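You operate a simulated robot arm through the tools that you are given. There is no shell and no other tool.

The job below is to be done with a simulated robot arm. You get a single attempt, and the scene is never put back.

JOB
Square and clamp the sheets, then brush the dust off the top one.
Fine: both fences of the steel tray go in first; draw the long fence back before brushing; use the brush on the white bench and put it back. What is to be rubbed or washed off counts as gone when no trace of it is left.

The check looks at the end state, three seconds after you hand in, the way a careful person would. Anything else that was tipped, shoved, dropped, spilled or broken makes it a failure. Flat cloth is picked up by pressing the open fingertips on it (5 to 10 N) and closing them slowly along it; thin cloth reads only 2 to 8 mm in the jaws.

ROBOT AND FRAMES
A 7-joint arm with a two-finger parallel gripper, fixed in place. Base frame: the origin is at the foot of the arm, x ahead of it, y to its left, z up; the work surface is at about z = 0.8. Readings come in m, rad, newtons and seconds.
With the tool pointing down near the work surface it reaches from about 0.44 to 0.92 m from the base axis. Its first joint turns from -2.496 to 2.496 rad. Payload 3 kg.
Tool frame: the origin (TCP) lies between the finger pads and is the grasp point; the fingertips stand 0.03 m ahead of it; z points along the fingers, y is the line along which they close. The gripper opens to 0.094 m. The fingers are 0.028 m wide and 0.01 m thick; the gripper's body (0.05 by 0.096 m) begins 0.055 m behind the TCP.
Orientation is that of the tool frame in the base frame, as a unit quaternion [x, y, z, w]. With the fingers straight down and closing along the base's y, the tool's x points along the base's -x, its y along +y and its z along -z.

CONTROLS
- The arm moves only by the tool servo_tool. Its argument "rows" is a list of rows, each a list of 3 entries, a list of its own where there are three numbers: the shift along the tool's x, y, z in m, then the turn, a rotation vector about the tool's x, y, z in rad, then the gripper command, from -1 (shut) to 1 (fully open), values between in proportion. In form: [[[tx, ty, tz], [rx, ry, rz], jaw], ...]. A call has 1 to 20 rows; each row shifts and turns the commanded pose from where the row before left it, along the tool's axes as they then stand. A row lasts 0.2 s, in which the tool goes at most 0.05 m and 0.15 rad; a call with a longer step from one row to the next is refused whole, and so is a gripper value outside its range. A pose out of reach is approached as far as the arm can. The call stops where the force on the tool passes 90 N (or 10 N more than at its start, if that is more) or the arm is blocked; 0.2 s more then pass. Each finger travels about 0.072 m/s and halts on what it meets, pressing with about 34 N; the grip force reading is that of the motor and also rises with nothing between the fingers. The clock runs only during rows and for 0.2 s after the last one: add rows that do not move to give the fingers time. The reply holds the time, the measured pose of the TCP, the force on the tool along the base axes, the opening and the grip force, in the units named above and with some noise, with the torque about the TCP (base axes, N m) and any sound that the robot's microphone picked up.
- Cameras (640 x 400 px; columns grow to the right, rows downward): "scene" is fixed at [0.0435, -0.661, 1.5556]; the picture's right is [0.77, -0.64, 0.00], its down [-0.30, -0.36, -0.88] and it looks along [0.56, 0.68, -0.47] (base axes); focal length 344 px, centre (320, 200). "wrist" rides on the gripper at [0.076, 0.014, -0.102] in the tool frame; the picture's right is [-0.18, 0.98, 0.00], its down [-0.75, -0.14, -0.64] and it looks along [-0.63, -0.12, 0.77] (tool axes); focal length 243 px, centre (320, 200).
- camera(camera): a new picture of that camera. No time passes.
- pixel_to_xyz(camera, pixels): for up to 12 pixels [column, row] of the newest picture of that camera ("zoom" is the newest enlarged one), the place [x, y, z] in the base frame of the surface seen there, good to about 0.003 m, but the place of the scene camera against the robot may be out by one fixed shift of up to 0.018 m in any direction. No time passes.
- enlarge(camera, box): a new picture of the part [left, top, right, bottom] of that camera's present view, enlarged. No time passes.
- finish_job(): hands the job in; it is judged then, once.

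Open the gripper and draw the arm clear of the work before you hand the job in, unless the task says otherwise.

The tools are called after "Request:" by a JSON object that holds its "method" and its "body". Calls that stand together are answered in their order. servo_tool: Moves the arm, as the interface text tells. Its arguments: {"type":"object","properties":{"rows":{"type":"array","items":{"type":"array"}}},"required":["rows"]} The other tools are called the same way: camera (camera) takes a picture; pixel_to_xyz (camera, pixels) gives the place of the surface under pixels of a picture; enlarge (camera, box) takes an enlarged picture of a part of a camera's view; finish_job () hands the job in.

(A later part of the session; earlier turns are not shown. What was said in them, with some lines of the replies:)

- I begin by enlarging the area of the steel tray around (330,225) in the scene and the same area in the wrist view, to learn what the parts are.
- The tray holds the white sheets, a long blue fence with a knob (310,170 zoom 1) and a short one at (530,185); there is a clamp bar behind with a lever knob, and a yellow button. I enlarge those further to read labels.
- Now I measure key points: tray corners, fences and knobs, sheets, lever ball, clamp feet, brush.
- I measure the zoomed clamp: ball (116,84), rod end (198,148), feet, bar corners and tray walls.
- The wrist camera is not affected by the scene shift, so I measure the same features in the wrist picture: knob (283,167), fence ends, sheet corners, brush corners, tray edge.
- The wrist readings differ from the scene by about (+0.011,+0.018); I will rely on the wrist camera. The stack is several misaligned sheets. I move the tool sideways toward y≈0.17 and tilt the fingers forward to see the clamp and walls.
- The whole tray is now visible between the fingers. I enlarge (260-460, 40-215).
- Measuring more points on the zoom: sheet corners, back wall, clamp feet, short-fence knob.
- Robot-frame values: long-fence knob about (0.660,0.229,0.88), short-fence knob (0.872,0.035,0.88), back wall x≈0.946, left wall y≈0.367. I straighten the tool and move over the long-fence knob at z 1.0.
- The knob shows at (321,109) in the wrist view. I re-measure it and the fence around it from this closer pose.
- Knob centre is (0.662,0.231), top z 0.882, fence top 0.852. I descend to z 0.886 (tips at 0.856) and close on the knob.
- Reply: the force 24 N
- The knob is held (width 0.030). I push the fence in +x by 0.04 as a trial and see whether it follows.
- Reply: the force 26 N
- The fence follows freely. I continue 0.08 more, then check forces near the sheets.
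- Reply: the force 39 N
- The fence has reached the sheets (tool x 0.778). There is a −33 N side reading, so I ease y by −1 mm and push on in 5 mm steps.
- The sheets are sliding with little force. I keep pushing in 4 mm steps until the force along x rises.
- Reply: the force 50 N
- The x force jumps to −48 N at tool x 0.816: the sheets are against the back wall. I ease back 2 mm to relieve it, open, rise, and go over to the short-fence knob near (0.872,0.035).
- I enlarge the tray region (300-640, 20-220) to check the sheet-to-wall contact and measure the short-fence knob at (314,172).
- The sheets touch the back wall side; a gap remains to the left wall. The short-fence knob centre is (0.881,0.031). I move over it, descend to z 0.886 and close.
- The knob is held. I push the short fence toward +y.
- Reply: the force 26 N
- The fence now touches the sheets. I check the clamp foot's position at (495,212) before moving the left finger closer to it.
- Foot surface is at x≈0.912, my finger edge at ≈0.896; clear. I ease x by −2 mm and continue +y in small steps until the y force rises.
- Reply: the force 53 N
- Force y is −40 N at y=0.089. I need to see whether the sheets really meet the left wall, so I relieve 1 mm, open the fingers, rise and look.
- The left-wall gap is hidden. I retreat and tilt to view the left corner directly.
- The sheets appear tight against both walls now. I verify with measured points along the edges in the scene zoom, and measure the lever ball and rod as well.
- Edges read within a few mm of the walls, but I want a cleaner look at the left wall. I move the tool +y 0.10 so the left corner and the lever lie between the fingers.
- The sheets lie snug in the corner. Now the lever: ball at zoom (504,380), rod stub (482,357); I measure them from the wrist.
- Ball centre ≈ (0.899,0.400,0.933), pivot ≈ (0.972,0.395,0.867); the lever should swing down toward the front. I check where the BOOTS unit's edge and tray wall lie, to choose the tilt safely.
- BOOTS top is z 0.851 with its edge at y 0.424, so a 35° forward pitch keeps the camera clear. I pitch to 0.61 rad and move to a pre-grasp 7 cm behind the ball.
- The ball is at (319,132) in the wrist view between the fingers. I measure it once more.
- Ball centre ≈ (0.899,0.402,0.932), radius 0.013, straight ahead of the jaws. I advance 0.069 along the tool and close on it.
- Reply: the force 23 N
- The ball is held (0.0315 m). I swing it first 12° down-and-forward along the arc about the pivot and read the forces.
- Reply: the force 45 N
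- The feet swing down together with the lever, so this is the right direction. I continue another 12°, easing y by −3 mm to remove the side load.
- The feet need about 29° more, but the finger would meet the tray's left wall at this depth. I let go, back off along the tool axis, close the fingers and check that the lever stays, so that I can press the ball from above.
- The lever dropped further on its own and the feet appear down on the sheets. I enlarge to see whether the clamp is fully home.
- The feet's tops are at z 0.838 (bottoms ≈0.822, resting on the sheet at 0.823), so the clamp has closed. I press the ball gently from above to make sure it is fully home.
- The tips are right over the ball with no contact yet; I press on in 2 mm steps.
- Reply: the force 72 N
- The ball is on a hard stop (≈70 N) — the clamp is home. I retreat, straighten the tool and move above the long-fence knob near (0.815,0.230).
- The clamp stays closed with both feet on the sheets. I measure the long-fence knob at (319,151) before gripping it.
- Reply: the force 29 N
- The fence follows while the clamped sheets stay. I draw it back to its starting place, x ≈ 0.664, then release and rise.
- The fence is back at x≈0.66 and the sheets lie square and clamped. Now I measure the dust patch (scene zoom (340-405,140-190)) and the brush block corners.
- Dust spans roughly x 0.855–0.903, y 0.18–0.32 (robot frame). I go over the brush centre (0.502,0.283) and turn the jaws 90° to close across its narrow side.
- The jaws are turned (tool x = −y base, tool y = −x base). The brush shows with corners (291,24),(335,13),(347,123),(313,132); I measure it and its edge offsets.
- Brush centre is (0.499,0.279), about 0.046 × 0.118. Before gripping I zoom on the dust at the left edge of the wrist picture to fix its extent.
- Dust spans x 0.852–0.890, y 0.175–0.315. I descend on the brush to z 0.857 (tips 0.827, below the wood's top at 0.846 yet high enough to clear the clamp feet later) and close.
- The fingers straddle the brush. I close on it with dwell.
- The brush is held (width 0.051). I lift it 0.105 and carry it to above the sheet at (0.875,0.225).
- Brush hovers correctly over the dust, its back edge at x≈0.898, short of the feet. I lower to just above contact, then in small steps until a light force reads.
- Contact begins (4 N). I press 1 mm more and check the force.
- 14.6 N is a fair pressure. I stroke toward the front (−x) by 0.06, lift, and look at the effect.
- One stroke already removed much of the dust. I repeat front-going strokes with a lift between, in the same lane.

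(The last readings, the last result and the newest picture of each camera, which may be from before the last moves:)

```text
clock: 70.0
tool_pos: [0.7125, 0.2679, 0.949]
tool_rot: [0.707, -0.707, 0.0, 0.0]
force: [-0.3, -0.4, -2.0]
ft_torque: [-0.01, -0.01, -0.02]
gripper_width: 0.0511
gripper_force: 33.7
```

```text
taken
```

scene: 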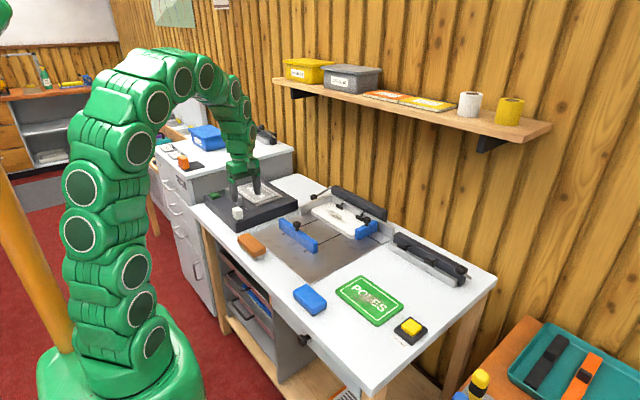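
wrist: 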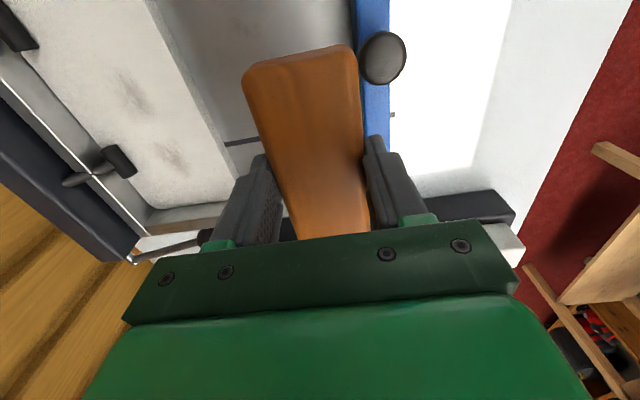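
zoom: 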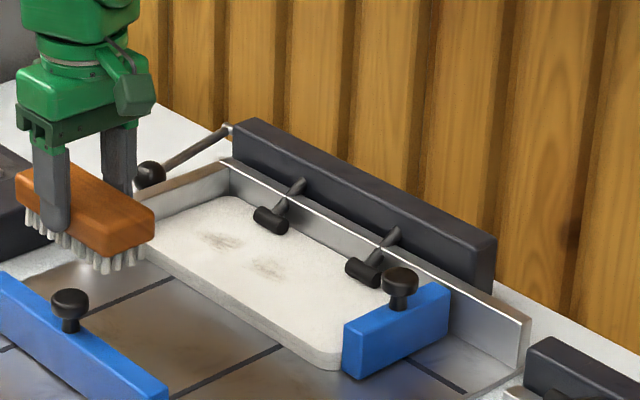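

Two faint spots remain, at zoom (218,240) and (266,268). I zoom in and measure them.

Request:
{"method": "enlarge", "body": {"camera": "wrist", "box": [60, 40, 240, 220]}}

Request:
{"method": "pixel_to_xyz", "body": {"camera": "wrist", "pixels": [[120, 75], [145, 105], [130, 92], [160, 150], [185, 172], [172, 160], [170, 145], [178, 178], [127, 110]]}}

```text
2.22 times, centred on (150, 130) of wrist
```

zoom: 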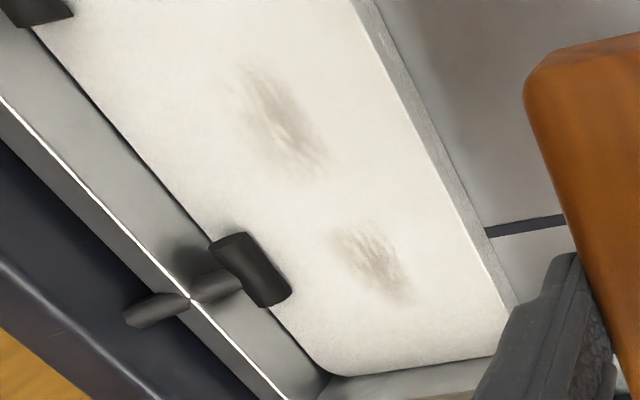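

```text
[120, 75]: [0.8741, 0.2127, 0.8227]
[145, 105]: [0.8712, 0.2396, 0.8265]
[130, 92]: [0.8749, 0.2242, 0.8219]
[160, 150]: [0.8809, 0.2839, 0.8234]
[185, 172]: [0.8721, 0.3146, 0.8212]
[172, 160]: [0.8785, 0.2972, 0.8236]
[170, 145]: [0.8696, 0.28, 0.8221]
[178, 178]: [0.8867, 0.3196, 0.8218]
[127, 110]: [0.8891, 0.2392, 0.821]
```

The leftovers are at (0.875,0.225) and (0.877,0.297), just where the strokes started. I start further back (x 0.880) and scrub back and forth, first in the lane y≈0.29.

Request:
{"method": "servo_tool", "body": {"rows": [[[-0.0055, -0.042, 0], [0, 0, 0], -1], [[-0.0055, -0.042, 0], [0, 0, 0], -1], [[-0.0055, -0.042, 0], [0, 0, 0], -1], [[-0.0045, -0.0416, 0], [0, 0, 0], -1], [[0, 0, 0.03], [0, 0, 0], -1], [[0, 0, 0.025], [0, 0, 0], -1], [[0, 0, 0.015], [0, 0, 0], -1], [[0, 0.012, 0], [0, 0, 0], -1], [[0, 0.012, 0], [0, 0, 0], -1], [[0, 0.012, 0], [0, 0, 0], -1], [[0, -0.012, 0], [0, 0, 0], -1], [[0, -0.012, 0], [0, 0, 0], -1], [[0, -0.012, 0], [0, 0, 0], -1], [[0, 0.012, 0], [0, 0, 0], -1], [[0, 0.012, 0], [0, 0, 0], -1], [[0, 0.012, 0], [0, 0, 0], -1], [[0, -0.012, 0], [0, 0, 0], -1], [[0, -0.012, 0], [0, 0, 0], -1], [[0, -0.012, 0], [0, 0, 0], -1], [[0, 0.012, 0], [0, 0, 0], -1]]}}

Request:
{"method": "servo_tool", "body": {"rows": [[[0, 0.012, 0], [0, 0, 0], -1], [[0, 0.012, 0], [0, 0, 0], -1], [[0, 0.012, 0], [0, 0, 0], -1], [[0, 0.012, 0], [0, 0, 0], -1], [[0, 0, -0.02], [0, 0, 0], -1], [[0.04, 0, -0.01], [0, 0, 0], -1], [[0.025, 0, 0], [0, 0, 0], -1], [[0, -0.03, 0], [0, 0, 0], -1], [[0, -0.03, 0], [0, 0, 0], -1], [[0, 0, 0.015], [0, 0, 0], -1], [[0, 0, 0.015], [0, 0, 0], -1], [[0, 0.012, 0], [0, 0, 0], -1], [[0, 0.012, 0], [0, 0, 0], -1], [[0, 0.012, 0], [0, 0, 0], -1], [[0, -0.012, 0], [0, 0, 0], -1], [[0, -0.012, 0], [0, 0, 0], -1], [[0, -0.012, 0], [0, 0, 0], -1], [[0, 0.012, 0], [0, 0, 0], -1], [[0, 0.012, 0], [0, 0, 0], -1], [[0, 0.012, 0], [0, 0, 0], -1]]}}

Request:
{"method": "servo_tool", "body": {"rows": [[[0, -0.012, 0], [0, 0, 0], -1], [[0, -0.012, 0], [0, 0, 0], -1], [[0, -0.012, 0], [0, 0, 0], -1], [[0, 0.012, 0], [0, 0, 0], -1], [[0, 0.012, 0], [0, 0, 0], -1], [[0, 0.012, 0], [0, 0, 0], -1], [[0, 0.012, 0], [0, 0, 0], -1], [[0, 0.012, 0], [0, 0, 0], -1], [[0, 0, -0.02], [0, 0, 0], -1], [[0, 0, -0.03], [0, 0, 0], -1], [[0, 0.03, -0.02], [0, 0, 0], -1], [[0, 0.03, 0], [0, 0, 0], -1], [[0, 0.04, 0], [0, 0, 0], -1], [[0, 0, 0], [0, 0, 0], -1]]}}

Request:
{"method": "enlarge", "body": {"camera": "scene", "box": [290, 160, 410, 245]}}

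Request:
{"method": "camera", "body": {"camera": "wrist"}}

Request:
{"method": "enlarge", "body": {"camera": "wrist", "box": [0, 0, 240, 220]}}

```text
clock: 74.2
tool_pos: [0.8398, 0.2889, 0.8775]
tool_rot: [-0.706, 0.708, -0.001, 0.0]
force: [3.8, -0.5, 10.9]
ft_torque: [0.62, -0.3, -0.17]
gripper_width: 0.0512
gripper_force: 33.9
out of reach, approached as far as the arm can: row 4
```

```text
clock: 78.4
tool_pos: [0.8167, 0.2226, 0.8771]
tool_rot: [-0.707, 0.707, 0.001, -0.001]
force: [-0.1, 0.1, -1.1]
ft_torque: [0.03, 0.0, 0.0]
gripper_width: 0.0512
gripper_force: 33.5
```

```text
clock: 81.4
tool_pos: [0.6946, 0.2251, 0.9468]
tool_rot: [0.707, -0.707, 0.0, 0.0]
force: [0.4, -0.2, -0.3]
ft_torque: [-0.02, 0.04, 0.0]
gripper_width: 0.0513
gripper_force: 34.3
```

```text
4.71 times, centred on (350, 202) of scene
```

zoom: 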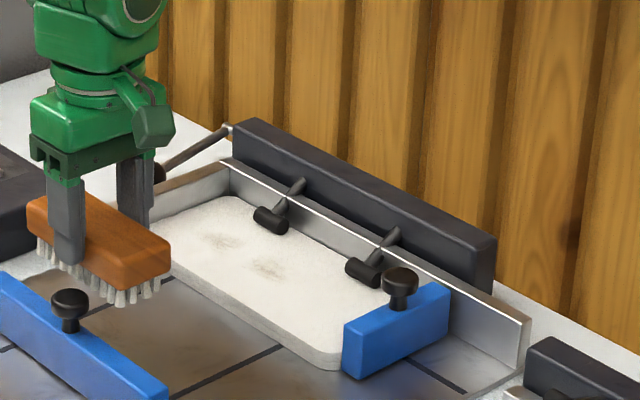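

```text
taken
```

wrist: 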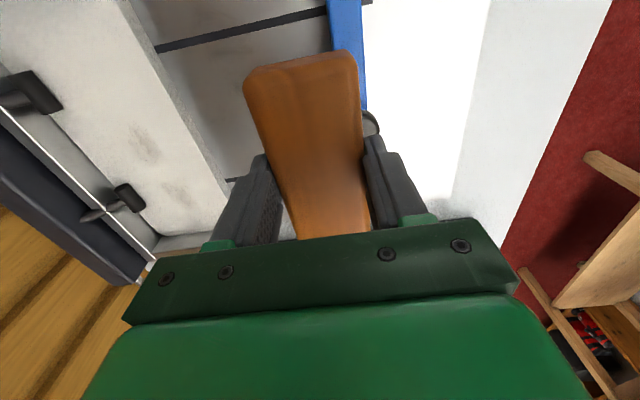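

```text
1.82 times, centred on (120, 110) of wrist
```

zoom: 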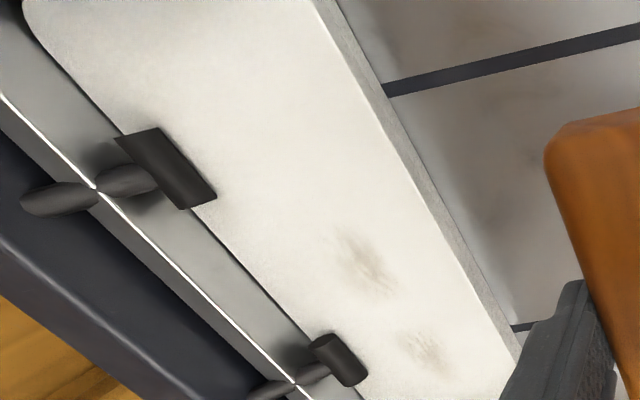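

The far rows were clipped by reach (radius limit ≈0.92), so those spots got little contact. I return at (0.878,0.240), within reach, and scrub there with short strokes including sideways ones.

Request:
{"method": "servo_tool", "body": {"rows": [[[-0.003, -0.0367, 0], [0, 0, 0], -1], [[-0.003, -0.0367, 0], [0, 0, 0], -1], [[-0.003, -0.0367, 0], [0, 0, 0], -1], [[-0.003, -0.0367, 0], [0, 0, 0], -1], [[-0.003, -0.0366, 0], [0, 0, 0], -1], [[0, 0, 0.03], [0, 0, 0], -1], [[0, 0, 0.025], [0, 0, 0], -1], [[0, 0, 0], [0, 0, 0], -1]]}}

Request:
{"method": "servo_tool", "body": {"rows": [[[0, 0, 0.013], [0, 0, 0], -1], [[0, 0, 0.003], [0, 0, 0], -1], [[0, 0, 0], [0, 0, 0], -1]]}}

```text
clock: 83.2
tool_pos: [0.8702, 0.2379, 0.8909]
tool_rot: [0.707, -0.707, -0.001, -0.001]
force: [0.4, -0.3, -0.6]
ft_torque: [-0.01, 0.0, 0.0]
gripper_width: 0.0515
gripper_force: 34.0
out of reach, approached as far as the arm can: row 5
```

```text
clock: 84.0
tool_pos: [0.8687, 0.2382, 0.8771]
tool_rot: [0.708, -0.707, 0.001, -0.001]
force: [-3.6, -2.8, 17.5]
ft_torque: [-0.02, 0.33, 0.02]
gripper_width: 0.051
gripper_force: 34.3
```

The tool is at (0.869,0.238) with 17 N; the bristles cover x ≈0.849–0.889. I scrub here back-and-forth and a little sideways, then step off the front.

Request:
{"method": "servo_tool", "body": {"rows": [[[0, 0.01, 0], [0, 0, 0], -1], [[0, 0.01, 0], [0, 0, 0], -1], [[0, -0.01, 0], [0, 0, 0], -1], [[0, -0.01, 0], [0, 0, 0], -1], [[0, -0.004, 0], [0, 0, 0], -1], [[0, 0.012, 0], [0, 0, 0], -1], [[0, 0.012, 0], [0, 0, 0], -1], [[0, -0.012, 0], [0, 0, 0], -1], [[0, -0.012, 0], [0, 0, 0], -1], [[-0.012, 0, 0], [0, 0, 0], -1], [[0.012, 0, 0], [0, 0, 0], -1], [[0.012, 0, 0], [0, 0, 0], -1], [[-0.012, 0, 0], [0, 0, 0], -1], [[0, 0.012, 0], [0, 0, 0], -1], [[0, 0.012, 0], [0, 0, 0], -1], [[0, 0.012, 0], [0, 0, 0], -1], [[0, 0.012, 0], [0, 0, 0], -1], [[0, 0.012, 0], [0, 0, 0], -1], [[0, 0, -0.03], [0, 0, 0], -1]]}}

Request:
{"method": "servo_tool", "body": {"rows": [[[0, 0.02, -0.04], [0, 0, 0], -1], [[0, 0.03, 0], [0, 0, 0], -1], [[0, 0.04, 0], [0, 0, 0], -1], [[0, 0.03, 0], [0, 0, 0], -1], [[0, 0, 0], [0, 0, 0], -1]]}}

Request:
{"method": "enlarge", "body": {"camera": "scene", "box": [290, 160, 410, 245]}}

Request:
{"method": "camera", "body": {"camera": "wrist"}}

Request:
{"method": "enlarge", "body": {"camera": "wrist", "box": [0, 0, 240, 220]}}

```text
clock: 88.0
tool_pos: [0.812, 0.2386, 0.9067]
tool_rot: [0.707, -0.707, 0.0, 0.0]
force: [-0.4, 0.3, -0.8]
ft_torque: [-0.02, -0.02, 0.03]
gripper_width: 0.0511
gripper_force: 34.2
```

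```text
clock: 89.2
tool_pos: [0.6907, 0.2379, 0.9451]
tool_rot: [-0.707, 0.707, 0.0, 0.0]
force: [-0.8, -0.2, -0.8]
ft_torque: [-0.02, 0.02, 0.01]
gripper_width: 0.0514
gripper_force: 33.6
```

```text
4.71 times, centred on (350, 202) of scene
```

zoom: 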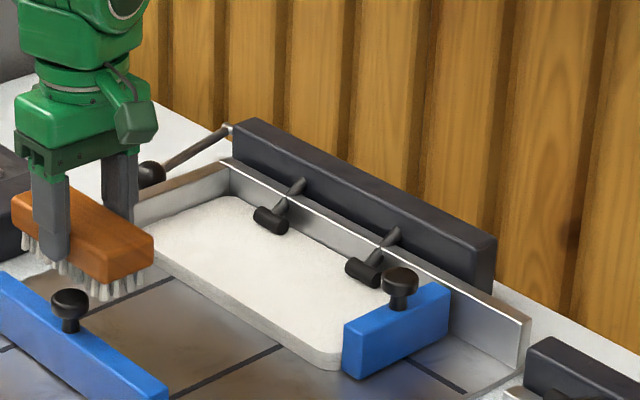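

```text
taken
```

wrist: 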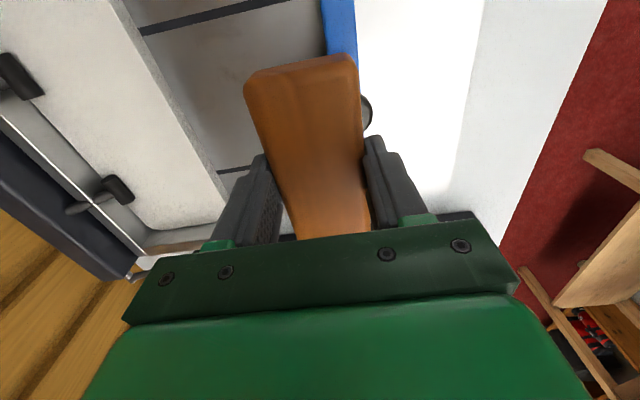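

```text
1.82 times, centred on (120, 110) of wrist
```

zoom: 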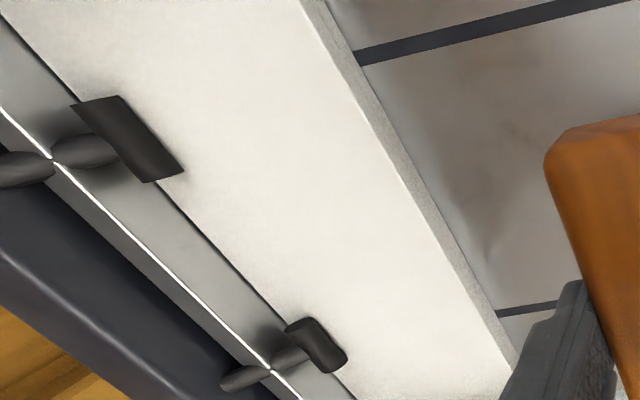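

The sheet now looks clean. I enlarge strongly where the spots were to look for any trace.

Request:
{"method": "enlarge", "body": {"camera": "scene", "box": [315, 190, 375, 230]}}

Request:
{"method": "enlarge", "body": {"camera": "wrist", "box": [90, 90, 220, 230]}}

Request:
{"method": "enlarge", "body": {"camera": "wrist", "box": [0, 0, 160, 110]}}

```text
10.00 times, centred on (345, 210) of scene
```

zoom: 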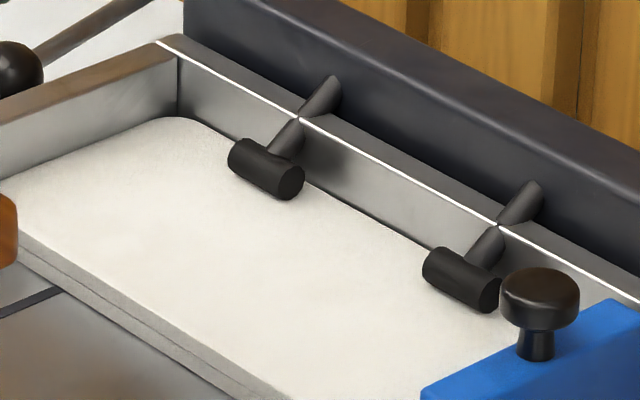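

```text
2.86 times, centred on (155, 160) of wrist
```

zoom: 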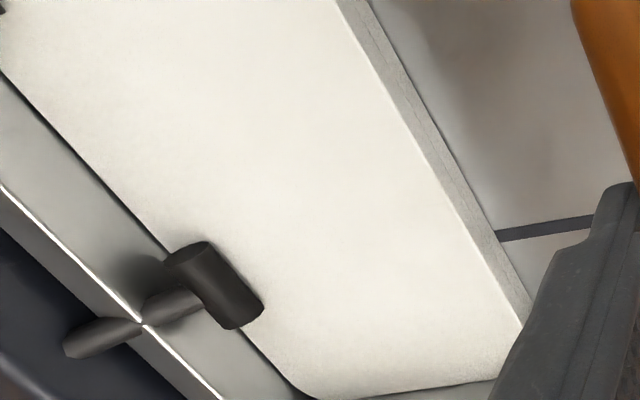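

```text
3.64 times, centred on (80, 55) of wrist
```

zoom: 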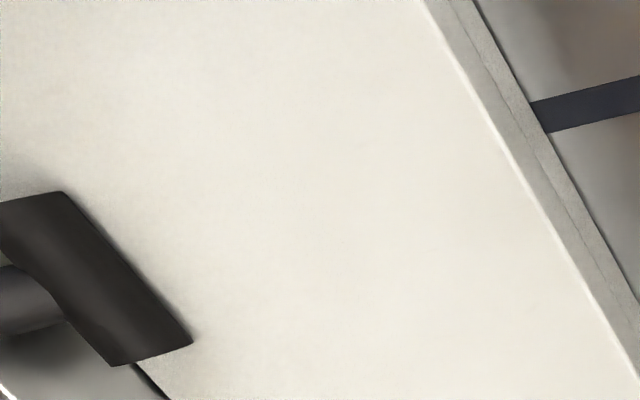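

No trace is visible. For safety I give one more pass of the same scrub over both former spots (lanes y 0.255 and 0.225), then put the brush back.

Request:
{"method": "servo_tool", "body": {"rows": [[[-0.0035, -0.0352, 0], [0, 0, 0], -1], [[-0.0035, -0.0352, 0], [0, 0, 0], -1], [[-0.0035, -0.0352, 0], [0, 0, 0], -1], [[-0.0035, -0.0352, 0], [0, 0, 0], -1], [[-0.003, -0.0312, 0], [0, 0, 0], -1], [[0, 0, 0.03], [0, 0, 0], -1], [[0, 0, 0.025], [0, 0, 0], -1], [[0, 0, 0.012], [0, 0, 0], -1], [[0, 0, 0.002], [0, 0, 0], -1], [[0, -0.004, 0], [0, 0, 0], -1], [[0, 0.012, 0], [0, 0, 0], -1], [[0, 0.012, 0], [0, 0, 0], -1], [[0, -0.012, 0], [0, 0, 0], -1], [[0, -0.012, 0], [0, 0, 0], -1], [[0.015, 0, 0], [0, 0, 0], -1], [[0.015, 0, 0], [0, 0, 0], -1], [[0, 0.012, 0], [0, 0, 0], -1], [[0, 0.012, 0], [0, 0, 0], -1], [[0, -0.012, 0], [0, 0, 0], -1], [[0, -0.012, 0], [0, 0, 0], -1]]}}

Request:
{"method": "servo_tool", "body": {"rows": [[[0, 0.012, 0], [0, 0, 0], -1], [[0, 0.012, 0], [0, 0, 0], -1], [[0, 0.012, 0], [0, 0, 0], -1], [[0, 0.012, 0], [0, 0, 0], -1], [[0, 0.012, 0], [0, 0, 0], -1], [[0, 0, -0.03], [0, 0, 0], -1], [[0, 0, -0.04], [0, 0, 0], -1], [[0, 0.04, 0], [0, 0, 0], -1], [[0, 0.04, 0], [0, 0, 0], -1], [[0, 0.04, 0], [0, 0, 0], -1], [[0, 0, 0], [0, 0, 0], -1]]}}

Request:
{"method": "enlarge", "body": {"camera": "scene", "box": [300, 175, 390, 240]}}

Request:
{"method": "camera", "body": {"camera": "wrist"}}

```text
clock: 93.4
tool_pos: [0.8681, 0.2266, 0.8775]
tool_rot: [-0.707, 0.707, 0.0, 0.0]
force: [0.4, -0.2, -0.5]
ft_torque: [0.0, 0.01, 0.0]
gripper_width: 0.0513
gripper_force: 34.0
```

```text
clock: 95.8
tool_pos: [0.6868, 0.2249, 0.9477]
tool_rot: [0.707, -0.707, 0.0, 0.0]
force: [0.5, -0.2, -1.6]
ft_torque: [-0.02, 0.03, 0.02]
gripper_width: 0.051
gripper_force: 33.8
```

```text
6.15 times, centred on (345, 208) of scene
```

zoom: 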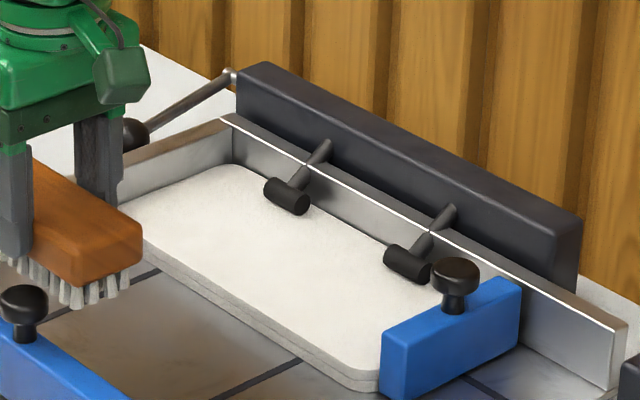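

```text
taken
```

wrist: 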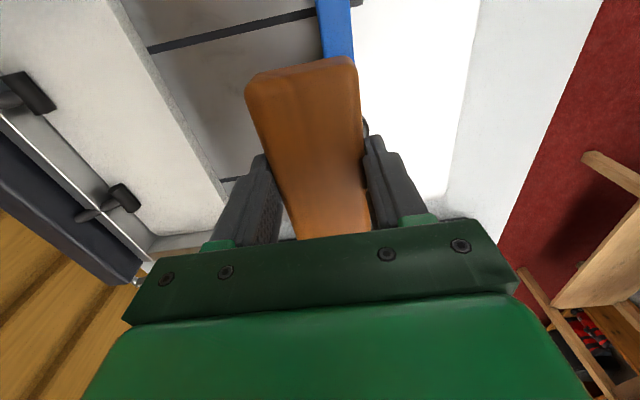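

The last pass hovered without touching (force ≈0), so I repeat it, feeling for contact first.

Request:
{"method": "servo_tool", "body": {"rows": [[[-0.005, -0.035, 0], [0, 0, 0], -1], [[-0.005, -0.035, 0], [0, 0, 0], -1], [[-0.005, -0.035, 0], [0, 0, 0], -1], [[-0.005, -0.035, 0], [0, 0, 0], -1], [[-0.005, -0.033, 0], [0, 0, 0], -1], [[0, 0, 0.03], [0, 0, 0], -1], [[0, 0, 0.025], [0, 0, 0], -1], [[0, -0.008, 0.013], [0, 0, 0], -1], [[0, 0, 0.0025], [0, 0, 0], -1], [[0, 0, 0], [0, 0, 0], -1]]}}

Request:
{"method": "servo_tool", "body": {"rows": [[[0, 0, 0.0015], [0, 0, 0], -1], [[0, 0, 0], [0, 0, 0], -1]]}}

```text
clock: 98.0
tool_pos: [0.8692, 0.2509, 0.8768]
tool_rot: [-0.707, 0.708, 0.0, 0.0]
force: [0.1, -0.4, -1.6]
ft_torque: [-0.01, 0.02, 0.02]
gripper_width: 0.0512
gripper_force: 33.9
```

```text
clock: 98.6
tool_pos: [0.8693, 0.2494, 0.8756]
tool_rot: [0.708, -0.707, 0.0, 0.001]
force: [0.8, 0.7, 0.4]
ft_torque: [-0.11, -0.04, 0.02]
gripper_width: 0.0516
gripper_force: 33.8
```

Request:
{"method": "servo_tool", "body": {"rows": [[[0, 0, 0.001], [0, 0, 0], -1], [[0, 0, 0], [0, 0, 0], -1]]}}

```text
clock: 99.2
tool_pos: [0.868, 0.2505, 0.8758]
tool_rot: [-0.707, 0.707, 0.0, 0.001]
force: [0.1, 0.0, 16.9]
ft_torque: [-0.21, 0.13, 0.01]
gripper_width: 0.0513
gripper_force: 33.7
```

17 N now. I scrub both lanes with contact.

Request:
{"method": "servo_tool", "body": {"rows": [[[0, 0.012, 0], [0, 0, 0], -1], [[0, 0.012, 0], [0, 0, 0], -1], [[0, -0.012, 0], [0, 0, 0], -1], [[0, -0.012, 0], [0, 0, 0], -1], [[0, 0.012, 0], [0, 0, 0], -1], [[0, 0.012, 0], [0, 0, 0], -1], [[0, -0.012, 0], [0, 0, 0], -1], [[0, -0.012, 0], [0, 0, 0], -1], [[0.012, 0, 0], [0, 0, 0], -1], [[0.012, 0, 0], [0, 0, 0], -1], [[0, 0.012, 0], [0, 0, 0], -1], [[0, 0.012, 0], [0, 0, 0], -1], [[0, -0.012, 0], [0, 0, 0], -1], [[0, -0.012, 0], [0, 0, 0], -1], [[0, 0, 0], [0, 0, 0], -1]]}}

Request:
{"method": "servo_tool", "body": {"rows": [[[0, 0.012, 0], [0, 0, 0], -1], [[0, 0.012, 0], [0, 0, 0], -1], [[0, 0.012, 0], [0, 0, 0], -1], [[0, 0.012, 0], [0, 0, 0], -1], [[0, 0.012, 0], [0, 0, 0], -1], [[0, 0, -0.03], [0, 0, 0], -1], [[0, 0, -0.04], [0, 0, 0], -1], [[0, 0.04, 0], [0, 0, 0], -1], [[0, 0.04, 0], [0, 0, 0], -1], [[0, 0.04, 0], [0, 0, 0], -1], [[0, 0, 0], [0, 0, 0], -1]]}}

Request:
{"method": "enlarge", "body": {"camera": "scene", "box": [260, 160, 390, 250]}}

Request:
{"method": "camera", "body": {"camera": "wrist"}}

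Request:
{"method": "enlarge", "body": {"camera": "wrist", "box": [0, 0, 240, 220]}}

```text
clock: 102.4
tool_pos: [0.8676, 0.2267, 0.8756]
tool_rot: [0.708, -0.706, -0.001, -0.002]
force: [-8.6, 4.6, 32.7]
ft_torque: [-0.11, 0.6, 0.04]
gripper_width: 0.0512
gripper_force: 34.3
```

```text
clock: 104.8
tool_pos: [0.6882, 0.2258, 0.9436]
tool_rot: [0.707, -0.707, 0.0, 0.0]
force: [0.6, -0.2, -1.5]
ft_torque: [-0.02, -0.02, -0.03]
gripper_width: 0.0512
gripper_force: 33.8
```

```text
4.44 times, centred on (325, 205) of scene
```

zoom: 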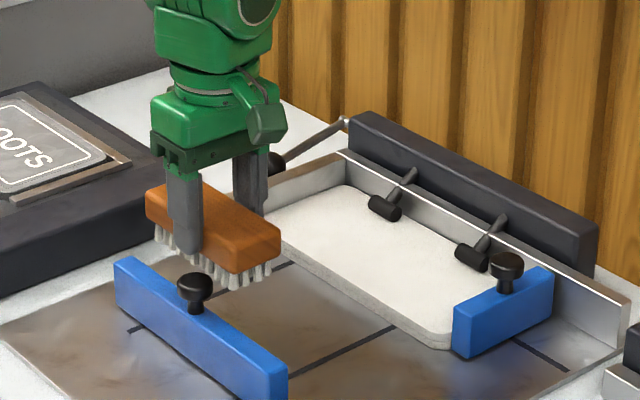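

```text
taken
```

wrist: 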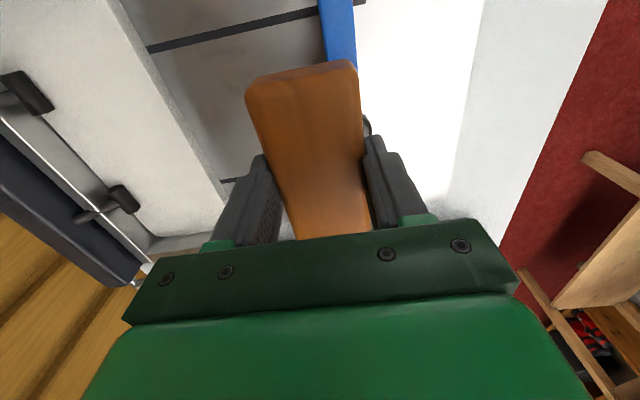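

```text
1.82 times, centred on (120, 110) of wrist
```

zoom: 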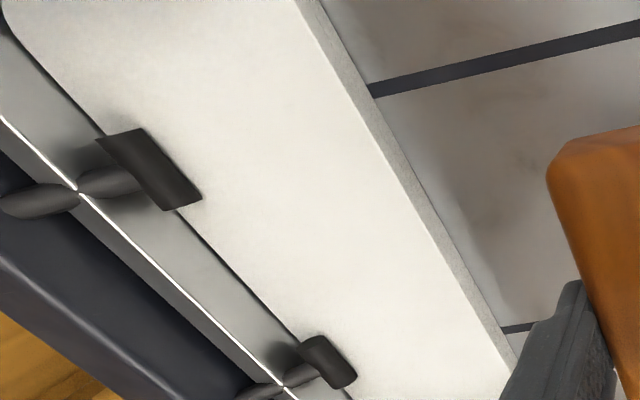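

The sheet is clean. The brush seems to have shifted a little in the grip, so I measure its top face before putting it down.

Request:
{"method": "pixel_to_xyz", "body": {"camera": "wrist", "pixels": [[262, 82], [345, 70], [300, 75], [315, 120], [320, 170], [325, 215], [290, 150], [350, 150], [300, 90]]}}

Request:
{"method": "enlarge", "body": {"camera": "scene", "box": [270, 180, 330, 230]}}

```text
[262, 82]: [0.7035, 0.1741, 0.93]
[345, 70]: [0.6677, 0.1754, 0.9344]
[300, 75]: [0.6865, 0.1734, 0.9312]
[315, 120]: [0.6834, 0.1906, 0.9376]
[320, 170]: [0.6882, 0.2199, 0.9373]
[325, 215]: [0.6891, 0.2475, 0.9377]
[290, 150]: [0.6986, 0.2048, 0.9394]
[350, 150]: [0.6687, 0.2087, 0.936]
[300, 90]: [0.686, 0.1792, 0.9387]
```

```text
8.00 times, centred on (300, 205) of scene
```

zoom: 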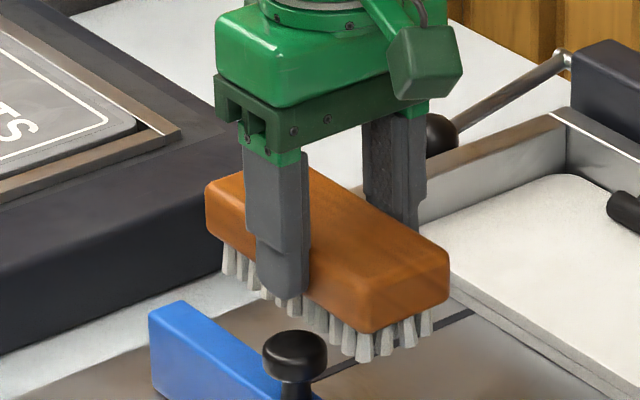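

The brush is level, having slid about 3 mm up and 5 mm along. I carry it back (raised to clear the fence knob) to above its old place, with TCP (0.4995,0.2735).

Request:
{"method": "servo_tool", "body": {"rows": [[[0, 0, -0.02], [0, 0, 0], -1], [[-0.008, 0.0315, 0], [0, 0, 0], -1], [[-0.008, 0.0315, 0], [0, 0, 0], -1], [[-0.008, 0.0315, 0], [0, 0, 0], -1], [[-0.008, 0.0315, 0], [0, 0, 0], -1], [[-0.008, 0.0315, 0], [0, 0, 0], -1], [[-0.0077, 0.0312, 0], [0, 0, 0], -1], [[0, 0, 0.035], [0, 0, 0], -1], [[0, 0, 0.035], [0, 0, 0], -1], [[0, 0, 0.025], [0, 0, 0], -1], [[0, 0, 0], [0, 0, 0], -1]]}}

Request:
{"method": "camera", "body": {"camera": "wrist"}}

Request:
{"method": "enlarge", "body": {"camera": "scene", "box": [200, 190, 320, 290]}}

```text
clock: 107.2
tool_pos: [0.4998, 0.2759, 0.8686]
tool_rot: [-0.707, 0.707, 0.0, 0.0]
force: [0.0, -0.6, -0.6]
ft_torque: [-0.02, -0.02, -0.02]
gripper_width: 0.0517
gripper_force: 34.0
```

```text
taken
```

wrist: 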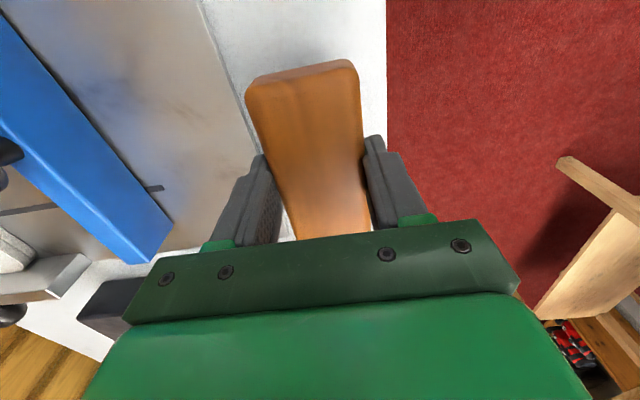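

```text
4.00 times, centred on (260, 240) of scene
```

zoom: 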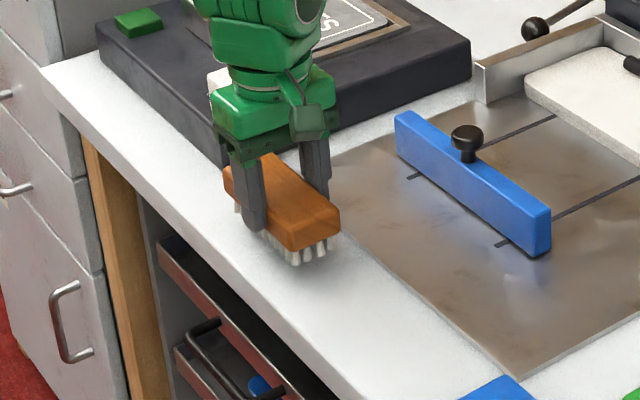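

It is over its old place. I lower gently until the bristles touch.

Request:
{"method": "servo_tool", "body": {"rows": [[[0, 0, 0.006], [0, 0, 0], -1], [[0, 0, 0.005], [0, 0, 0], -1], [[0, 0, 0.002], [0, 0, 0], -1], [[0, 0, 0], [0, 0, 0], -1]]}}

Request:
{"method": "servo_tool", "body": {"rows": [[[0, 0, 0.0015], [0, 0, 0], -1], [[0, 0, 0], [0, 0, 0], -1]]}}

```text
clock: 108.2
tool_pos: [0.5006, 0.2728, 0.8563]
tool_rot: [0.708, -0.707, 0.0, 0.0]
force: [0.1, 1.0, -1.7]
ft_torque: [0.03, -0.01, 0.0]
gripper_width: 0.0513
gripper_force: 33.8
```

```text
clock: 108.8
tool_pos: [0.5006, 0.2749, 0.8548]
tool_rot: [0.707, -0.707, 0.0, 0.0]
force: [-0.1, -0.6, -2.5]
ft_torque: [-0.03, -0.03, -0.02]
gripper_width: 0.0515
gripper_force: 34.2
```

Request:
{"method": "servo_tool", "body": {"rows": [[[0, 0, 0.001], [0, 0, 0], -1], [[0, 0, 0], [0, 0, 0], -1]]}}

Request:
{"method": "servo_tool", "body": {"rows": [[[0, 0, 0.0008], [0, 0, 0], -1], [[0, 0, 0], [0, 0, 0], -1]]}}

```text
clock: 109.4
tool_pos: [0.4993, 0.2734, 0.8532]
tool_rot: [0.707, -0.707, 0.0, 0.0]
force: [-1.0, 0.1, -0.4]
ft_torque: [0.03, -0.01, -0.02]
gripper_width: 0.0512
gripper_force: 34.1
```

```text
clock: 110.0
tool_pos: [0.4998, 0.2744, 0.8526]
tool_rot: [-0.707, 0.707, 0.0, 0.0]
force: [0.2, -0.2, -0.9]
ft_torque: [0.03, -0.01, 0.01]
gripper_width: 0.0514
gripper_force: 34.1
```

Request:
{"method": "servo_tool", "body": {"rows": [[[0, 0, 0.001], [0, 0, 0], -1], [[0, 0, 0], [0, 0, 0], -1]]}}

Request:
{"method": "enlarge", "body": {"camera": "scene", "box": [215, 215, 295, 275]}}

```text
clock: 110.6
tool_pos: [0.4996, 0.2742, 0.8519]
tool_rot: [0.707, -0.707, 0.0, 0.0]
force: [0.3, -0.2, -2.1]
ft_torque: [-0.04, -0.03, -0.03]
gripper_width: 0.0513
gripper_force: 34.2
```

```text
6.67 times, centred on (255, 245) of scene
```

zoom: 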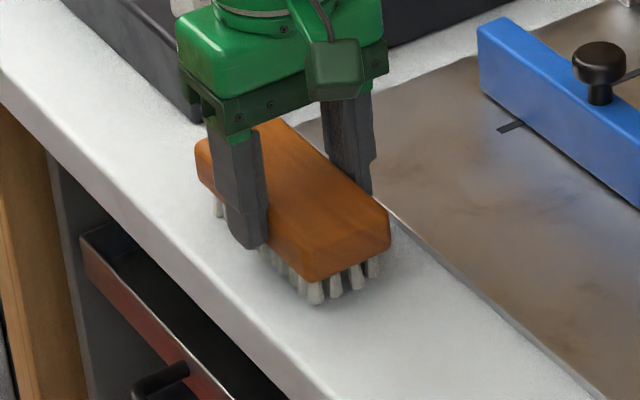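

Request:
{"method": "servo_tool", "body": {"rows": [[[0, 0, 0.001], [0, 0, 0], -1], [[0, 0, 0], [0, 0, 0], -1]]}}

Request:
{"method": "servo_tool", "body": {"rows": [[[0, 0, 0.001], [0, 0, 0], -1], [[0, 0, 0], [0, 0, 0], -1]]}}

```text
clock: 111.2
tool_pos: [0.4989, 0.275, 0.8509]
tool_rot: [-0.707, 0.707, 0.0, -0.001]
force: [0.1, -0.9, 0.5]
ft_torque: [0.06, 0.04, 0.02]
gripper_width: 0.0513
gripper_force: 33.8
```

```text
clock: 111.8
tool_pos: [0.5005, 0.2735, 0.8513]
tool_rot: [0.707, -0.707, 0.001, -0.001]
force: [-3.9, -7.5, 29.0]
ft_torque: [-0.32, 0.33, 0.0]
gripper_width: 0.0514
gripper_force: 33.8
```

Contact is made. I back off just under 1 mm and open the fingers slowly, then rise straight up.

Request:
{"method": "servo_tool", "body": {"rows": [[[0, 0, -0.0008], [0, 0, 0], -1], [[0, 0, 0], [0, 0, 0], 0.15], [[0, 0, 0], [0, 0, 0], 0.25], [[0, 0, 0], [0, 0, 0], 0.45], [[0, 0, 0], [0, 0, 0], 0.5], [[0, 0, -0.02], [0, 0, 0], 0.5], [[0, 0, -0.04], [0, 0, 0], 0.5], [[0, 0, -0.04], [0, 0, 0], 0.5], [[0, 0, -0.04], [0, 0, 0], 0.5], [[0, 0, -0.04], [0, 0, 0], 0.5], [[0, 0, 0], [0, 0, 0], 0.5]]}}

Request:
{"method": "camera", "body": {"camera": "wrist"}}

Request:
{"method": "camera", "body": {"camera": "scene"}}

Request:
{"method": "pixel_to_xyz", "body": {"camera": "wrist", "pixels": [[293, 26], [333, 16], [345, 121], [314, 129], [319, 72]]}}

```text
clock: 114.2
tool_pos: [0.4967, 0.2761, 1.0296]
tool_rot: [-0.707, 0.707, -0.001, 0.0]
force: [0.4, -0.1, 0.6]
ft_torque: [-0.04, 0.03, -0.01]
gripper_width: 0.0704
gripper_force: 0.1
```

```text
taken
```

wrist: 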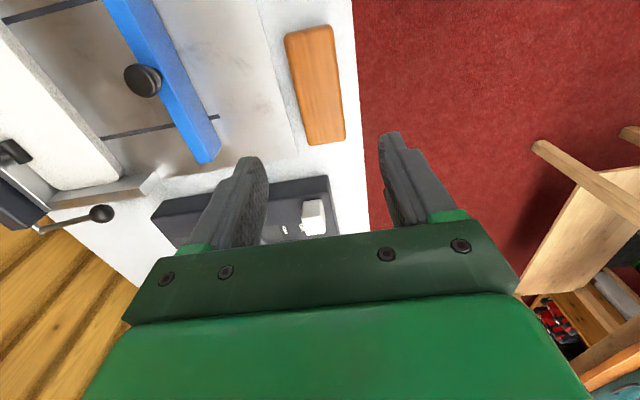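

```text
taken
```

scene: 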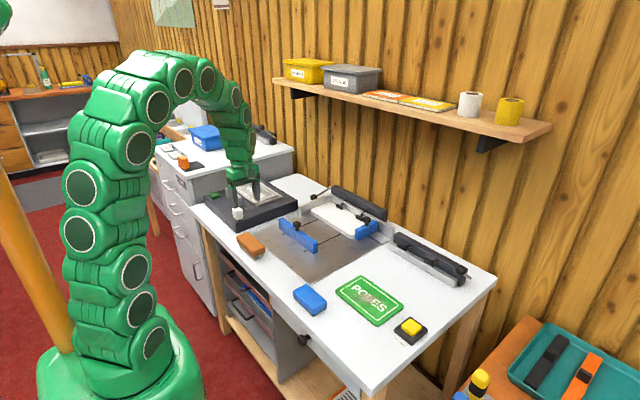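

```text
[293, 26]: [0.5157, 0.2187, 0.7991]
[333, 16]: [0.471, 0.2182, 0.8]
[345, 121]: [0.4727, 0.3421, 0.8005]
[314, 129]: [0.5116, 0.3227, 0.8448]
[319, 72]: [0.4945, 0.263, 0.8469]
```

The brush stands on the bench again. I check its corners and zoom on the final scene.

Request:
{"method": "pixel_to_xyz", "body": {"camera": "wrist", "pixels": [[288, 40], [329, 30], [343, 134], [309, 141]]}}

Request:
{"method": "enlarge", "body": {"camera": "scene", "box": [220, 165, 420, 290]}}

Request:
{"method": "enlarge", "body": {"camera": "scene", "box": [305, 185, 375, 235]}}

Request:
{"method": "servo_tool", "body": {"rows": [[[0, 0, -0.04], [0, 0, 0.14], 1], [[0, 0, -0.04], [0, 0, 0.14], 1], [[0, 0, -0.03], [0, 0, 0.14], 1], [[0, 0, 0], [0, 0, 0.14], 1], [[0, 0, 0], [0, 0, 0.14], 1], [[0, 0, 0], [0, 0, 0.14], 1], [[0, 0, 0], [0, 0, 0.14], 1], [[0, 0, 0], [0, 0, 0.14], 1], [[0, 0, 0], [0, 0, 0.14], 1], [[0, 0, 0], [0, 0, 0.14], 1], [[0, 0, 0], [0, 0, 0.14], 1], [[0, 0, 0], [0, 0, 0.03], 1], [[0, 0, 0], [0, 0, 0], 1]]}}

Request:
{"method": "camera", "body": {"camera": "wrist"}}

```text
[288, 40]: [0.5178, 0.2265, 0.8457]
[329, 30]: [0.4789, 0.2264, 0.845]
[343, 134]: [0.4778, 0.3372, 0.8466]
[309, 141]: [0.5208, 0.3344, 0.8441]
```

```text
3.20 times, centred on (320, 228) of scene
```

zoom: 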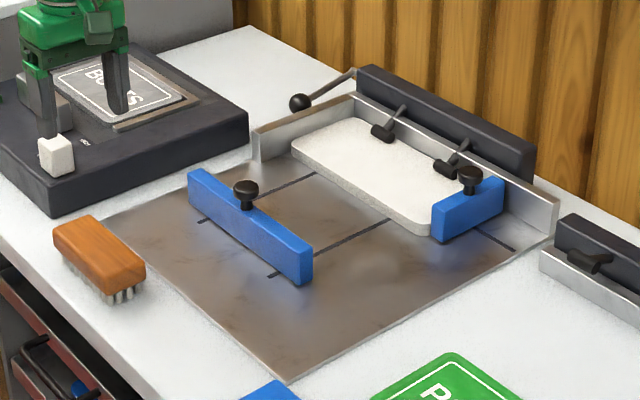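

```text
8.00 times, centred on (340, 210) of scene
```

zoom: 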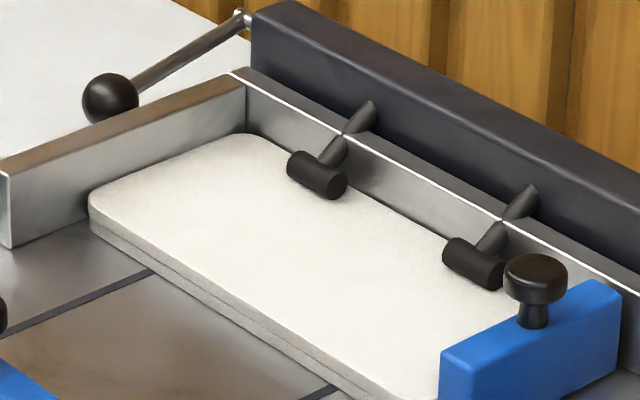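

```text
clock: 117.0
tool_pos: [0.4994, 0.274, 1.1408]
tool_rot: [0.0, 1.0, 0.001, 0.0]
force: [0.3, 0.1, 0.7]
ft_torque: [0.04, 0.01, -0.02]
gripper_width: 0.0939
gripper_force: 0.0
```

```text
taken
```

wrist: 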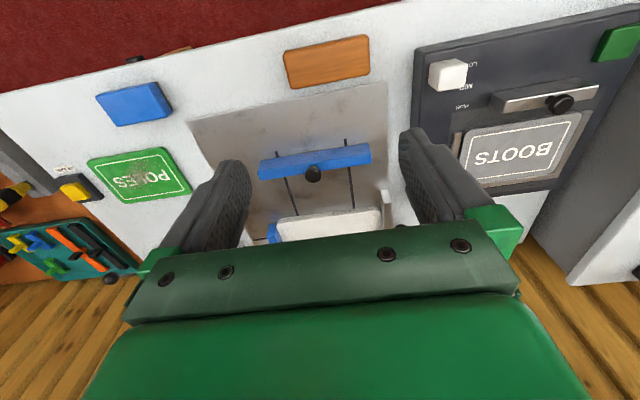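

Brush is back within a few mm of its old spot, and everything else is undisturbed. Before handing in I take a close look down the left wall, to verify the squareness of the sheets.

Request:
{"method": "servo_tool", "body": {"rows": [[[-0.03, 0.035, 0], [0, 0, 0], 1], [[-0.03, 0.035, 0], [0, -0.1, 0], 1], [[-0.02, 0, 0], [0, -0.1, 0], 1], [[-0.02, 0, 0.02], [0, -0.1, 0], 1], [[0, 0, 0], [0, 0, 0], 1]]}}

Request:
{"method": "camera", "body": {"camera": "wrist"}}

Request:
{"method": "enlarge", "body": {"camera": "wrist", "box": [230, 90, 400, 215]}}

```text
clock: 118.2
tool_pos: [0.6028, 0.3448, 1.1254]
tool_rot: [0.001, 0.989, -0.001, 0.15]
force: [-0.7, 0.3, -0.8]
ft_torque: [0.0, 0.0, 0.02]
gripper_width: 0.094
gripper_force: 0.0
```

```text
taken
```

wrist: 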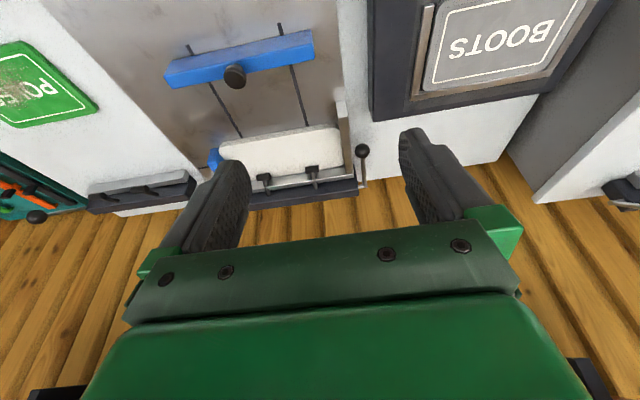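

```text
3.20 times, centred on (315, 152) of wrist
```

zoom: 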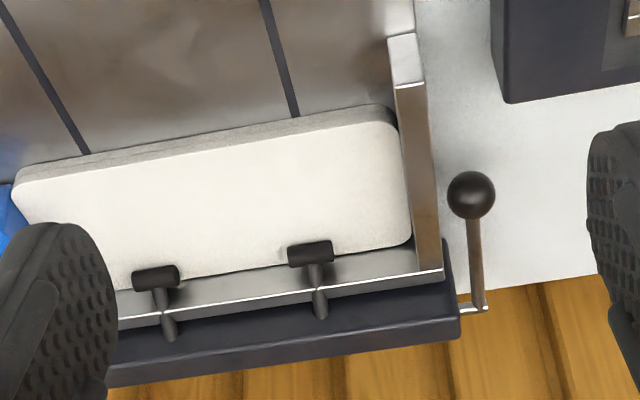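

The left edge lies directly against the wall with only a hairline. I verify numerically: points along front edge, left edge and back edge.

Request:
{"method": "pixel_to_xyz", "body": {"camera": "zoom", "pixels": [[60, 182], [200, 154], [340, 126], [400, 150], [404, 190], [407, 225], [250, 265], [380, 247], [200, 272], [409, 200], [415, 200], [300, 275]]}}

Request:
{"method": "enlarge", "body": {"camera": "wrist", "box": [310, 110, 370, 180]}}

```text
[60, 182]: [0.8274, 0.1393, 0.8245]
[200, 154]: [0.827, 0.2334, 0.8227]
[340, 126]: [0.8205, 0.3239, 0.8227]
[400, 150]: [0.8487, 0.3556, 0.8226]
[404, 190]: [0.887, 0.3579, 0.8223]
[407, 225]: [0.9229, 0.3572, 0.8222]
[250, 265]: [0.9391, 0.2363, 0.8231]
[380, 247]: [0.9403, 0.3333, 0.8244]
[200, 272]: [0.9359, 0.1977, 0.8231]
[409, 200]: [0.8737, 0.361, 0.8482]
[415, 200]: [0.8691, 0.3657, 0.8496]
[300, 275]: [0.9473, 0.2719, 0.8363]
```

```text
5.71 times, centred on (340, 145) of wrist
```

zoom: 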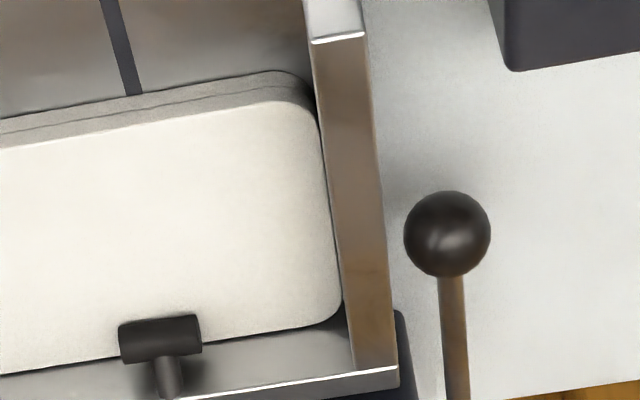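

Sheet edges read y 0.357 (wall 0.361), back edge x 0.940 (wall 0.947 higher up) with a straight front edge: square, clamped, clean. I draw the arm back and up, clear of the bench.

Request:
{"method": "servo_tool", "body": {"rows": [[[0.03, 0, -0.02], [0, 0.1, 0], 1], [[0.03, 0, -0.02], [0, 0.1, 0], 1], [[0.03, 0, 0], [0, 0.1, 0], 1], [[0, 0, 0], [0, 0, 0], 1], [[0, 0, 0], [0, 0, 0], 1]]}}

Request:
{"method": "camera", "body": {"camera": "scene"}}

```text
clock: 119.4
tool_pos: [0.5054, 0.3453, 1.1481]
tool_rot: [-0.001, 1.0, 0.0, 0.0]
force: [-0.9, -0.1, -0.6]
ft_torque: [-0.02, 0.01, -0.01]
gripper_width: 0.0939
gripper_force: 0.0
```

```text
taken
```

scene: 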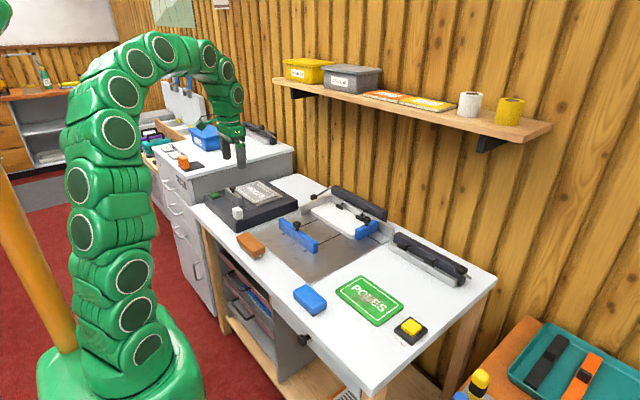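

The scene shows the sheets squared, clamped and clean, long fence drawn back, brush at its place (250,244), and the arm clear with the gripper open. I hand in.

Request:
{"method": "finish_job", "body": {}}

```text
The job is handed in.
```

The sheets are squared, clamped and brushed clean, and I've handed the job in. The hand-in reply gave no pass or fail.

- **Squaring:** I pushed the long fence in first, then the short one, until each stopped against resistance. The stack now sits about 4 mm from the left wall by measurement. It looks tight against the back wall, and the front edge is straight.
- **Clamping:** The lever is down on its stop and both clamp feet rest on the top sheet.
- **Brushing:** I drew the long fence back to where it started before brushing. The arm couldn't reach far enough for some strokes, and one pass hovered without touching. I repeated the work with firm contact, and the close-up views show no dust left.
- **Brush:** It stands back on the white bench within about 5 mm of its old spot.

Nothing else looked moved or tipped in the last picture. The arm is clear of the bench with the gripper open.
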